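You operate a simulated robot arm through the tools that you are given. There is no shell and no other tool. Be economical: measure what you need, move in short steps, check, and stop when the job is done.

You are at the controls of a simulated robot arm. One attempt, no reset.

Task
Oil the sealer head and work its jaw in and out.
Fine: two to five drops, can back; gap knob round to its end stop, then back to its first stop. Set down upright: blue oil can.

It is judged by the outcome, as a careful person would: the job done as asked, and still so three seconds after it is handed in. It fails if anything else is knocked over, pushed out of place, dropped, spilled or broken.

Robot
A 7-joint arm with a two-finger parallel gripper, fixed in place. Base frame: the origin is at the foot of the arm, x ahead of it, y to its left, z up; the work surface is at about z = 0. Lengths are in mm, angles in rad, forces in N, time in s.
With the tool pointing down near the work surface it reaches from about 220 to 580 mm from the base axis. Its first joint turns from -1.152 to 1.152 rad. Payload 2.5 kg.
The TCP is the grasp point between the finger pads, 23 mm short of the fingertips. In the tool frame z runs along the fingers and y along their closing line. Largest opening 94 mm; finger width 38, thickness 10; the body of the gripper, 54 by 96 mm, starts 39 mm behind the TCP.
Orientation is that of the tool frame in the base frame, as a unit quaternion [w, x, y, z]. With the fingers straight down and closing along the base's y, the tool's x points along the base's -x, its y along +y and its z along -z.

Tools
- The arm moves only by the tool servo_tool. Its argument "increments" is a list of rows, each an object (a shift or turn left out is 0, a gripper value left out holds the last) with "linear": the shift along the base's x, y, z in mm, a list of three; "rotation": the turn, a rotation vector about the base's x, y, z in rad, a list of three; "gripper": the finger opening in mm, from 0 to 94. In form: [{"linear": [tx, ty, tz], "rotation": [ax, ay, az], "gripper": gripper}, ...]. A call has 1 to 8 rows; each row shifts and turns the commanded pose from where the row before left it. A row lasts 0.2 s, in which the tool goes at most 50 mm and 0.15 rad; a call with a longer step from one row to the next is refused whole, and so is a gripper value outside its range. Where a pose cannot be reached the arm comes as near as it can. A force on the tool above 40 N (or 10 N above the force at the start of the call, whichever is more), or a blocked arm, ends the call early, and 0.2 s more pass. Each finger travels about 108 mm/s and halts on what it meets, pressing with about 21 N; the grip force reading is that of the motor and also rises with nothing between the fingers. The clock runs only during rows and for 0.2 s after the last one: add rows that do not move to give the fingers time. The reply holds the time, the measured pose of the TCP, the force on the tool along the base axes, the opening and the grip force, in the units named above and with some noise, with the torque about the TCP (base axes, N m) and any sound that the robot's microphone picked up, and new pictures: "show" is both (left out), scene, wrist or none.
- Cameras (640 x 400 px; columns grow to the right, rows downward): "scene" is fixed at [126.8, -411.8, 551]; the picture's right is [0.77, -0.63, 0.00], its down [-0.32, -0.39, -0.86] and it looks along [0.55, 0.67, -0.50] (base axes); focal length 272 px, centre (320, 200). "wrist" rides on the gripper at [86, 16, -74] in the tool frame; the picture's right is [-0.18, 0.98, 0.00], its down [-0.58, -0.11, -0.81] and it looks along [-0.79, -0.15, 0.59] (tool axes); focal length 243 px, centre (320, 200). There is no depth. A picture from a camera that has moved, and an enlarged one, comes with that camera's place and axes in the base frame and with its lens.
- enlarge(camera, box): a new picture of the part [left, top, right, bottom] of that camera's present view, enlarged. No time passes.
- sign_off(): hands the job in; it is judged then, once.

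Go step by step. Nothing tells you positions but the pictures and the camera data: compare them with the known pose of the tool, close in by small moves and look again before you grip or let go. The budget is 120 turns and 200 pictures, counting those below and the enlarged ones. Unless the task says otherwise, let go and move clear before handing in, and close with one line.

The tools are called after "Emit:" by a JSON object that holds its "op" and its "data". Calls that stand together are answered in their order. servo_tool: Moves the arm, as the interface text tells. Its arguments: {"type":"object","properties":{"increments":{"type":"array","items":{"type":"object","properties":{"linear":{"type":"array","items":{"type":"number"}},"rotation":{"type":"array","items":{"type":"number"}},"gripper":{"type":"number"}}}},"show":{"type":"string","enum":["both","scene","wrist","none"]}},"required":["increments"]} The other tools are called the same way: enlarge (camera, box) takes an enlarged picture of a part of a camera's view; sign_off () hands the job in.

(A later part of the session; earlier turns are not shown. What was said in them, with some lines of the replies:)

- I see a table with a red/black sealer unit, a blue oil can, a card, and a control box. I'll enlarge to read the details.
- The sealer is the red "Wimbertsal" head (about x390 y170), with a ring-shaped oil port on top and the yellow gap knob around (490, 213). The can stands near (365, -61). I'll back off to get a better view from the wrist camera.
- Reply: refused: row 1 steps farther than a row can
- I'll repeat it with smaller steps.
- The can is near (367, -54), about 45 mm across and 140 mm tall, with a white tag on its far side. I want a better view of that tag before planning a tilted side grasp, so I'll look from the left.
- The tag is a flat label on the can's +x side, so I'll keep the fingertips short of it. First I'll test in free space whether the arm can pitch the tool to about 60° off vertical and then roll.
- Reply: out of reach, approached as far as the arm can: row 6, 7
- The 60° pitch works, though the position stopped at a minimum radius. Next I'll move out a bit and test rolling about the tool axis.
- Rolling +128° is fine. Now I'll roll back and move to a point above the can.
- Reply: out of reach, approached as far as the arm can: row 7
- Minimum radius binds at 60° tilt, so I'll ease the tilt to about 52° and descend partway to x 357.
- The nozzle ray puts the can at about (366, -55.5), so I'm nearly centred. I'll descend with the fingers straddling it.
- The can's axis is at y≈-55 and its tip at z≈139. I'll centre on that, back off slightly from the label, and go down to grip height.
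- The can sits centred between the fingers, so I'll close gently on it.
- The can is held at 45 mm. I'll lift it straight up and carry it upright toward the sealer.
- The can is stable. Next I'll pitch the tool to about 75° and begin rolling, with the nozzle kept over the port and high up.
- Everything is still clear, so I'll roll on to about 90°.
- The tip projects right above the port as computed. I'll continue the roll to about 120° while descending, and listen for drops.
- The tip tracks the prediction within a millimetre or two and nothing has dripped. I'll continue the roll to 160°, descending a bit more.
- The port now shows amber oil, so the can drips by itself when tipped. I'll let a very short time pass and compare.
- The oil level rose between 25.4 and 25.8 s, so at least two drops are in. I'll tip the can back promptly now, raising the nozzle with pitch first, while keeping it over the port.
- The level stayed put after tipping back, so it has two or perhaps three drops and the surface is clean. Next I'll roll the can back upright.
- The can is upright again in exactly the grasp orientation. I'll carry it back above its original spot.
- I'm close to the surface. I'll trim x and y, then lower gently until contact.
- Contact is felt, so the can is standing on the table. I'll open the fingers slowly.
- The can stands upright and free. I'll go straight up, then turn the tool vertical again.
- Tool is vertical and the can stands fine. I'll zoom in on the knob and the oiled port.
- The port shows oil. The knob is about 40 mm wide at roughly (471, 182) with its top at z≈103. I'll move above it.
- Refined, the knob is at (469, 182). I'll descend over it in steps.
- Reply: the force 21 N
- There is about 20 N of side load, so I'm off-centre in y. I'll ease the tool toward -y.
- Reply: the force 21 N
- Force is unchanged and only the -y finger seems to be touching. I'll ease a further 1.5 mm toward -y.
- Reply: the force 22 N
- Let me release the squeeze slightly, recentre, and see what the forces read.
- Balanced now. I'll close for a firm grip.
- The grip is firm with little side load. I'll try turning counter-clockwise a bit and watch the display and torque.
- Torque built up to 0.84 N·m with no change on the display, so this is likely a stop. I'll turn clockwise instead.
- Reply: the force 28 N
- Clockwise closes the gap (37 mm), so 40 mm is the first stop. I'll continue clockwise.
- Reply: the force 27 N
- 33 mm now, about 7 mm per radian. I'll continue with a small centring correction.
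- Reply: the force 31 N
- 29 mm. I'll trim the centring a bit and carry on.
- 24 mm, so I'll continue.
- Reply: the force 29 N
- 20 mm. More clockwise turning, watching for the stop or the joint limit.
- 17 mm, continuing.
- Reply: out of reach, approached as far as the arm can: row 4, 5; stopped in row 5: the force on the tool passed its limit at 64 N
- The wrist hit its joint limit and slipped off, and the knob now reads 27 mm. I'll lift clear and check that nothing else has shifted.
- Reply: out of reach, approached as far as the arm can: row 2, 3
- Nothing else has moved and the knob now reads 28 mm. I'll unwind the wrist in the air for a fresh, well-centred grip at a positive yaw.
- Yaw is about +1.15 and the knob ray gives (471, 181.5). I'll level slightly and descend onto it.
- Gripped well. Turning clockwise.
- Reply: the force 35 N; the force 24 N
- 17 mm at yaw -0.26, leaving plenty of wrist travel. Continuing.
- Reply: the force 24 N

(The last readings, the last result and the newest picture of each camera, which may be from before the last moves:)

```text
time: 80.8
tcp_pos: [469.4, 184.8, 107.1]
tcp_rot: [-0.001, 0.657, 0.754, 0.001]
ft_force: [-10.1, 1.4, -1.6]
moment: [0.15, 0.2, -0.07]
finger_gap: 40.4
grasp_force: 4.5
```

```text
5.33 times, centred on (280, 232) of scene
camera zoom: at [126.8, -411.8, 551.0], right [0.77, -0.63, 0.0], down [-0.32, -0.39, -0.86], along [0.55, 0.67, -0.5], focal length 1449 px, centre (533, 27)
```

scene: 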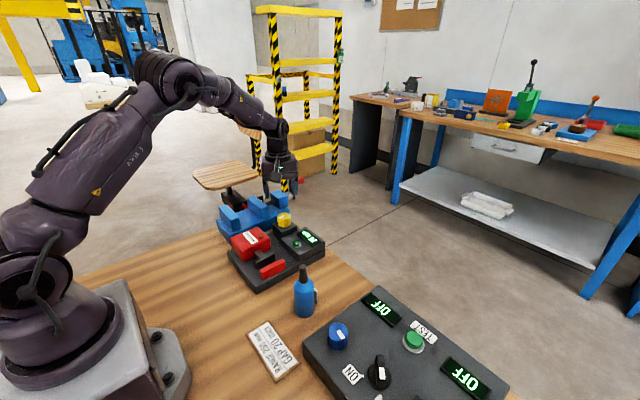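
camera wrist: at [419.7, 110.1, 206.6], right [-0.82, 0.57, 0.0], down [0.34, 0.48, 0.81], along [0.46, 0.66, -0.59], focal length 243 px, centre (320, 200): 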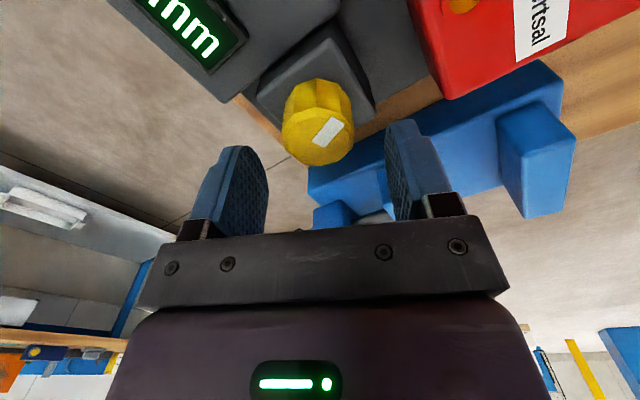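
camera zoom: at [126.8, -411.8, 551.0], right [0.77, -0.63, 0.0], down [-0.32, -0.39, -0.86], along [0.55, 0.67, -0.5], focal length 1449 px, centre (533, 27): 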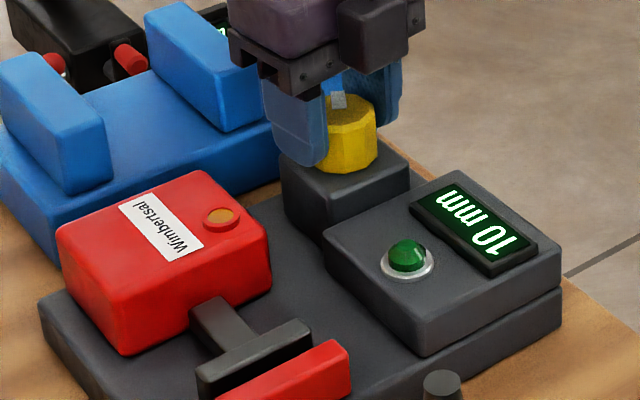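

The display reads 10 mm and the grip slipped, which suggests the end stop. I'll reopen, recentre, regrip and confirm with a little more clockwise torque.

Emit:
{"op": "servo_tool", "data": {"increments": [{"gripper": 50}, {"linear": [0.8, -4, 0]}, {}], "show": "wrist"}}

Emit:
{"op": "servo_tool", "data": {"increments": [{"gripper": 43}, {"gripper": 40}, {"gripper": 39}, {}], "show": "none"}}

```text
time: 81.6
tcp_pos: [472.1, 177.1, 107.3]
tcp_rot: [0.001, 0.657, 0.754, 0.0]
ft_force: [0.0, 0.5, -0.2]
moment: [-0.01, -0.04, -0.01]
finger_gap: 50.0
grasp_force: 0.1
camera wrist: at [476.1, 265.0, 180.7], right [1.0, -0.05, 0.0], down [-0.03, -0.59, 0.81], along [-0.04, -0.81, -0.59], focal length 243 px, centre (320, 200)
```

wrist: 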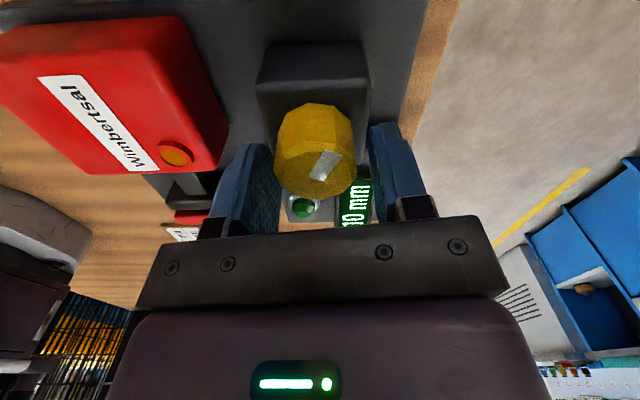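

```text
time: 82.6
tcp_pos: [471.3, 176.2, 107.1]
tcp_rot: [0.001, 0.657, 0.754, 0.0]
ft_force: [-5.7, -0.7, 1.4]
moment: [-0.08, 0.15, 0.03]
finger_gap: 41.7
grasp_force: 2.8
```

Emit:
{"op": "servo_tool", "data": {"increments": [{"gripper": 48}, {"linear": [-1, 4, 0]}, {"gripper": 43}, {"gripper": 40}, {"gripper": 39}, {}], "show": "none"}}

```text
time: 84.0
tcp_pos: [470.2, 181.5, 107.4]
tcp_rot: [0.002, 0.657, 0.754, 0.0]
ft_force: [-4.3, -0.7, -0.2]
moment: [-0.06, 0.1, 0.03]
finger_gap: 40.7
grasp_force: 2.5
```

Emit:
{"op": "servo_tool", "data": {"increments": [{"linear": [-0.8, 0, 0], "gripper": 37}, {"gripper": 36}, {}, {"rotation": [0, 0, -0.06]}, {"rotation": [0, 0, -0.06]}, {}], "show": "none"}}

Emit:
{"op": "enlarge", "data": {"camera": "scene", "box": [225, 195, 335, 270]}}

```text
time: 85.4
tcp_pos: [469.4, 179.4, 106.0]
tcp_rot: [0.002, 0.702, 0.712, 0.001]
ft_force: [10.4, 4.5, -5.7]
moment: [-0.2, 0.5, 0.59]
finger_gap: 39.5
grasp_force: 44.5
```

```text
5.33 times, centred on (280, 232) of scene
camera zoom: at [126.8, -411.8, 551.0], right [0.77, -0.63, 0.0], down [-0.32, -0.39, -0.86], along [0.55, 0.67, -0.5], focal length 1449 px, centre (533, 27)
```

zoom: 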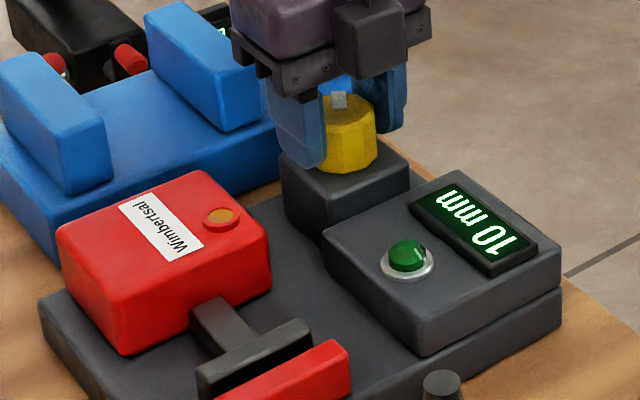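

Torque of 0.59 N·m with 10 mm unchanged, so the end stop is confirmed. Now I'll turn back counter-clockwise.

Emit:
{"op": "servo_tool", "data": {"increments": [{"rotation": [0, 0, 0.1]}, {"rotation": [0, 0, 0.1]}, {"rotation": [0, 0, 0.1]}, {"rotation": [0, 0, 0.1]}, {"rotation": [0, 0, 0.1]}, {"rotation": [0, 0, 0.1]}, {"rotation": [0, 0, 0.1]}, {}], "show": "none"}}

Emit:
{"op": "enlarge", "data": {"camera": "scene", "box": [225, 195, 335, 270]}}

```text
time: 87.2
tcp_pos: [469.7, 180.5, 105.4]
tcp_rot: [0.002, 0.414, 0.91, 0.002]
ft_force: [28.6, 18.5, -20.9]
moment: [0.17, 1.12, 0.03]
finger_gap: 39.9
grasp_force: 45.2
```

```text
5.33 times, centred on (280, 232) of scene
camera zoom: at [126.9, -411.8, 551.0], right [0.77, -0.63, 0.0], down [-0.32, -0.39, -0.86], along [0.55, 0.67, -0.5], focal length 1449 px, centre (533, 27)
```

zoom: 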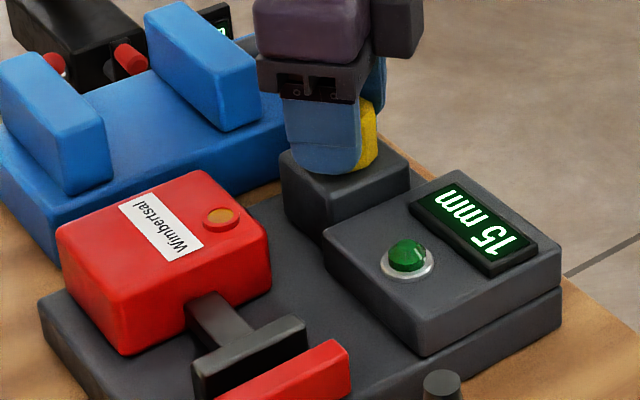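

15 mm. I'll trim the side load and continue.

Emit:
{"op": "servo_tool", "data": {"increments": [{"linear": [0.9, 0.5, -0.3]}, {"rotation": [0, 0, 0.1]}, {"rotation": [0, 0, 0.1]}, {"rotation": [0, 0, 0.1]}, {"rotation": [0, 0, 0.1]}, {"rotation": [0, 0, 0.1]}, {"rotation": [0, 0, 0.1]}, {}], "show": "none"}}

Emit:
{"op": "enlarge", "data": {"camera": "scene", "box": [225, 195, 335, 270]}}

```text
time: 89.0
tcp_pos: [470.7, 179.9, 106.6]
tcp_rot: [-0.001, 0.125, 0.992, 0.001]
ft_force: [-9.8, 3.7, -6.7]
moment: [-0.38, 0.02, 0.0]
finger_gap: 39.6
grasp_force: 45.2
```

```text
5.33 times, centred on (280, 232) of scene
camera zoom: at [126.8, -411.8, 551.0], right [0.77, -0.63, 0.0], down [-0.32, -0.39, -0.86], along [0.55, 0.67, -0.5], focal length 1449 px, centre (533, 27)
```

zoom: 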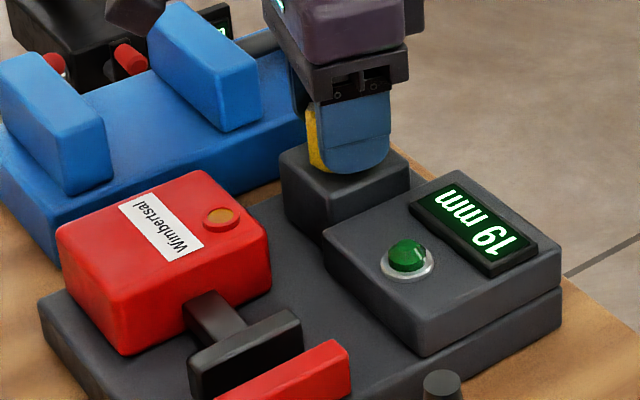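

Emit:
{"op": "servo_tool", "data": {"increments": [{"rotation": [0, 0, 0.1]}, {"rotation": [0, 0, 0.1]}, {"rotation": [0, 0, 0.1]}, {"rotation": [0, 0, 0.1]}, {"rotation": [0, 0, 0.1]}, {"rotation": [0, 0, 0.1]}, {"rotation": [0, 0, 0.1]}, {}], "show": "none"}}

Emit:
{"op": "servo_tool", "data": {"increments": [{"rotation": [0, 0, 0.1]}, {"rotation": [0, 0, 0.1]}, {"rotation": [0, 0, 0.1]}, {"rotation": [0, 0, 0.1]}, {"rotation": [0, 0, 0.1]}, {"rotation": [0, 0, 0.1]}, {"rotation": [0, 0, 0.1]}, {}], "show": "none"}}

Emit:
{"op": "enlarge", "data": {"camera": "scene", "box": [225, 195, 335, 270]}}

```text
time: 90.8
tcp_pos: [470.8, 180.4, 107.3]
tcp_rot: [-0.002, -0.222, 0.975, 0.0]
ft_force: [-25.9, -9.9, 9.0]
moment: [-0.15, -0.58, 0.01]
finger_gap: 39.7
grasp_force: 45.3
```

```text
time: 92.6
tcp_pos: [469.3, 180.2, 107.6]
tcp_rot: [-0.001, -0.543, 0.84, 0.001]
ft_force: [-11.2, -6.3, -6.6]
moment: [-1.03, 0.01, 0.04]
finger_gap: 39.6
grasp_force: 45.0
```

```text
5.33 times, centred on (280, 232) of scene
camera zoom: at [126.8, -411.8, 551.0], right [0.77, -0.63, 0.0], down [-0.32, -0.39, -0.86], along [0.55, 0.67, -0.5], focal length 1449 px, centre (533, 27)
```

zoom: 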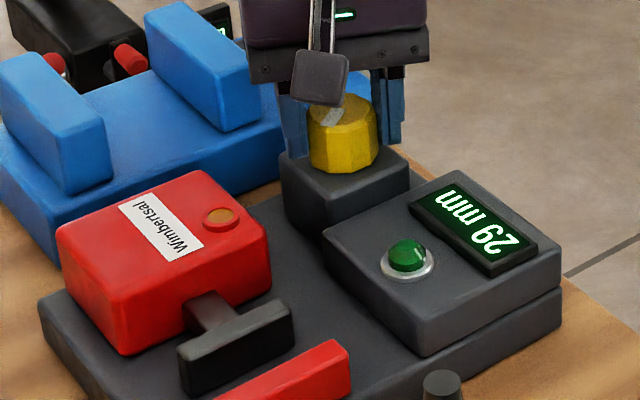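

29 mm. To avoid the wrist limit I'll open, unwind in place and regrip.

Emit:
{"op": "servo_tool", "data": {"increments": [{"gripper": 66}, {}, {"rotation": [0, 0, -0.14]}, {"rotation": [0, 0, -0.14]}, {"rotation": [0, 0, -0.14]}, {"rotation": [0, 0, -0.14]}, {"rotation": [0, 0, -0.14]}, {"rotation": [0, 0, -0.14]}], "show": "none"}}

Emit:
{"op": "servo_tool", "data": {"increments": [{"rotation": [0, 0, -0.14]}, {"rotation": [0, 0, -0.14]}, {"rotation": [0, 0, -0.14]}, {"rotation": [0, 0, -0.14]}, {"rotation": [0, 0, -0.14]}, {"rotation": [0, 0, -0.14]}, {"rotation": [0, 0, -0.14]}, {}], "show": "wrist"}}

```text
time: 94.4
tcp_pos: [470.7, 180.7, 107.0]
tcp_rot: [0.001, -0.15, 0.989, 0.002]
ft_force: [-0.6, -0.2, 0.1]
moment: [0.02, 0.0, -0.02]
finger_gap: 65.9
grasp_force: 0.1
```

```text
time: 96.2
tcp_pos: [471.1, 180.9, 107.1]
tcp_rot: [0.001, 0.331, 0.944, 0.0]
ft_force: [0.4, -0.2, 0.1]
moment: [0.0, -0.01, -0.01]
finger_gap: 66.2
grasp_force: 0.0
camera wrist: at [413.7, 247.8, 180.6], right [0.76, 0.65, 0.0], down [0.38, -0.45, 0.81], along [0.53, -0.61, -0.59], focal length 243 px, centre (320, 200)
```

wrist: 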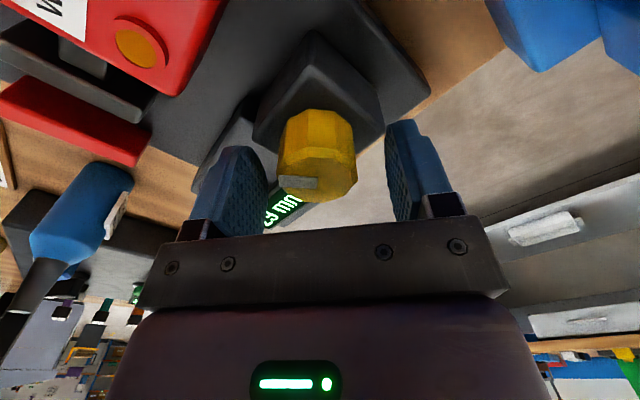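

Emit:
{"op": "servo_tool", "data": {"increments": [{"gripper": 52}, {"gripper": 43}, {"gripper": 40}, {"gripper": 39}, {}], "show": "none"}}

```text
time: 97.4
tcp_pos: [471.3, 180.9, 106.0]
tcp_rot: [0.001, 0.331, 0.943, 0.001]
ft_force: [-3.8, -5.0, 0.2]
moment: [-0.03, 0.17, -0.03]
finger_gap: 41.5
grasp_force: 2.7
```

Emit:
{"op": "servo_tool", "data": {"increments": [{"linear": [-0.7, -0.8, 0], "gripper": 37}, {"gripper": 36}, {}], "show": "none"}}

Emit:
{"op": "servo_tool", "data": {"increments": [{"rotation": [0, 0, 0.1]}, {"rotation": [0, 0, 0.1]}, {"rotation": [0, 0, 0.1]}, {"rotation": [0, 0, 0.1]}, {"rotation": [0, 0, 0.1]}, {"rotation": [0, 0, 0.1]}, {"rotation": [0, 0, 0.1]}, {}], "show": "none"}}

Emit:
{"op": "enlarge", "data": {"camera": "scene", "box": [225, 195, 335, 270]}}

```text
time: 98.2
tcp_pos: [470.0, 179.0, 106.7]
tcp_rot: [0.002, 0.331, 0.944, 0.001]
ft_force: [9.1, -0.5, -4.0]
moment: [-0.45, 0.67, 0.01]
finger_gap: 39.9
grasp_force: 45.0
```

```text
time: 100.0
tcp_pos: [470.2, 180.9, 107.8]
tcp_rot: [0.004, -0.014, 1.0, 0.001]
ft_force: [28.7, 7.8, -12.8]
moment: [-0.81, 0.2, 0.0]
finger_gap: 39.6
grasp_force: 45.6
```

```text
5.33 times, centred on (280, 232) of scene
camera zoom: at [126.8, -411.8, 551.0], right [0.77, -0.63, 0.0], down [-0.32, -0.39, -0.86], along [0.55, 0.67, -0.5], focal length 1449 px, centre (533, 27)
```

zoom: 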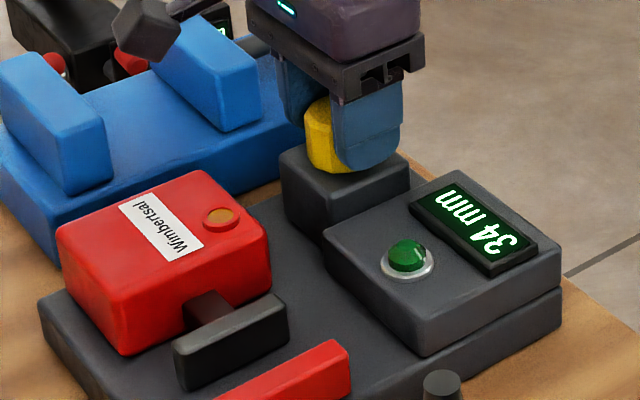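

34 mm. About 0.85 rad remains to the first stop, so I'll trim and continue.

Emit:
{"op": "servo_tool", "data": {"increments": [{"linear": [0.8, 0.2, 0]}, {"rotation": [0, 0, 0.1]}, {"rotation": [0, 0, 0.1]}, {"rotation": [0, 0, 0.1]}, {"rotation": [0, 0, 0.1]}, {"rotation": [0, 0, 0.1]}, {"rotation": [0, 0, 0.1]}, {}], "show": "none"}}

Emit:
{"op": "enlarge", "data": {"camera": "scene", "box": [225, 195, 335, 270]}}

```text
time: 101.8
tcp_pos: [470.9, 180.1, 106.2]
tcp_rot: [0.0, -0.307, 0.952, 0.001]
ft_force: [-6.6, -5.2, 22.8]
moment: [-0.01, -0.89, 0.0]
finger_gap: 39.7
grasp_force: 45.0
```

```text
5.33 times, centred on (280, 232) of scene
camera zoom: at [126.6, -411.8, 551.0], right [0.77, -0.63, 0.0], down [-0.32, -0.39, -0.86], along [0.55, 0.67, -0.5], focal length 1449 px, centre (533, 27)
```

zoom: 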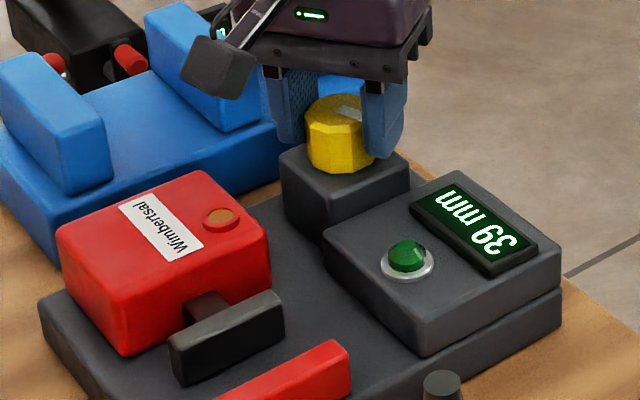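

39 mm. I'll go slowly to the stop, watching the torque.

Emit:
{"op": "servo_tool", "data": {"increments": [{"rotation": [0, 0, 0.06]}, {"rotation": [0, 0, 0.06]}, {"rotation": [0, 0, 0.06]}, {}], "show": "none"}}

Emit:
{"op": "enlarge", "data": {"camera": "scene", "box": [225, 195, 335, 270]}}

```text
time: 102.8
tcp_pos: [470.9, 180.8, 107.2]
tcp_rot: [0.0, -0.392, 0.92, 0.001]
ft_force: [-15.0, -7.3, 25.4]
moment: [-0.36, -0.23, -0.3]
finger_gap: 39.8
grasp_force: 44.7
```

```text
5.33 times, centred on (280, 232) of scene
camera zoom: at [126.6, -411.8, 551.0], right [0.77, -0.63, 0.0], down [-0.32, -0.39, -0.86], along [0.55, 0.67, -0.5], focal length 1449 px, centre (533, 27)
```

zoom: 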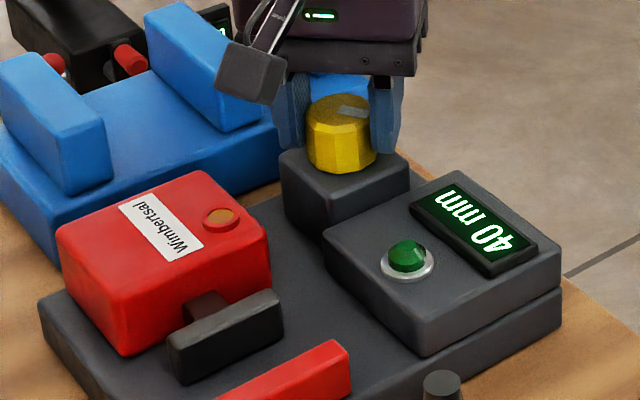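

Back at 40 mm with torque rising. One last nudge will seat it, then I'll release gently.

Emit:
{"op": "servo_tool", "data": {"increments": [{"linear": [-0.3, -0.2, 0.3], "rotation": [0, 0, 0.05]}, {"rotation": [0, 0, 0.03]}, {}], "show": "none"}}

Emit:
{"op": "servo_tool", "data": {"increments": [{"gripper": 45}, {"gripper": 66}, {}, {"linear": [0, 0, 25]}, {"linear": [0, 0, 40]}, {"linear": [0, 0, 40]}, {"linear": [-20, 0, 20]}, {}], "show": "both"}}

Emit:
{"op": "enlarge", "data": {"camera": "scene", "box": [215, 195, 345, 280]}}

```text
time: 103.6
tcp_pos: [470.0, 181.2, 107.0]
tcp_rot: [0.002, -0.429, 0.903, 0.002]
ft_force: [10.8, 3.4, -4.4]
moment: [0.08, -0.63, -0.45]
finger_gap: 39.4
grasp_force: 45.1
```

```text
time: 105.4
tcp_pos: [451.7, 182.3, 231.2]
tcp_rot: [0.001, -0.428, 0.904, 0.001]
ft_force: [0.5, 0.7, -0.2]
moment: [0.02, -0.04, -0.02]
finger_gap: 65.9
grasp_force: 0.1
camera wrist: at [384.6, 126.5, 305.8], right [-0.64, 0.76, 0.0], down [0.45, 0.38, 0.81], along [0.62, 0.52, -0.59], focal length 243 px, centre (320, 200)
```

scene: 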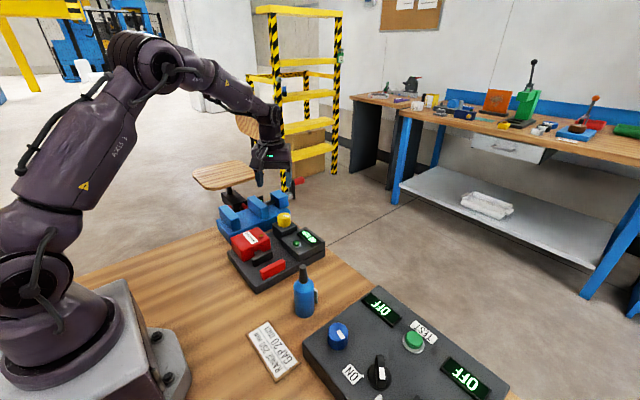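
wrist: 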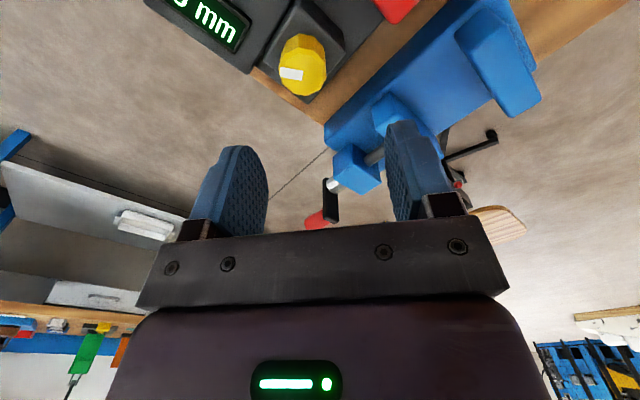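

```text
4.71 times, centred on (280, 238) of scene
camera zoom: at [126.8, -411.8, 551.0], right [0.77, -0.63, 0.0], down [-0.32, -0.39, -0.86], along [0.55, 0.67, -0.5], focal length 1279 px, centre (508, 24)
```

zoom: 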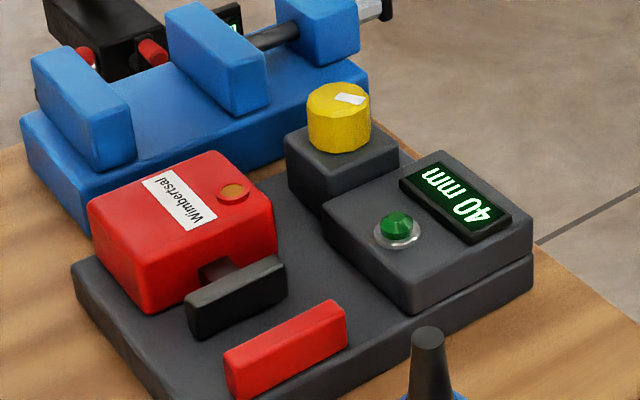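

The display reads 40 mm and the knob mark is back where it started. The can is upright in its place, the oil is in the port, and the arm is clear, so I'm handing in.

Emit:
{"op": "sign_off", "data": {}}

```text
The job is handed in.
```

The sealer head is oiled, the jaw has been worked in to its 10 mm end stop and back to its 40 mm first stop, and the blue can is upright in its place. I couldn't count the drops directly; from the oil level in the port I judged it at two or three. The gripper slipped off the knob once on the way in, and nothing was knocked or moved out of place.
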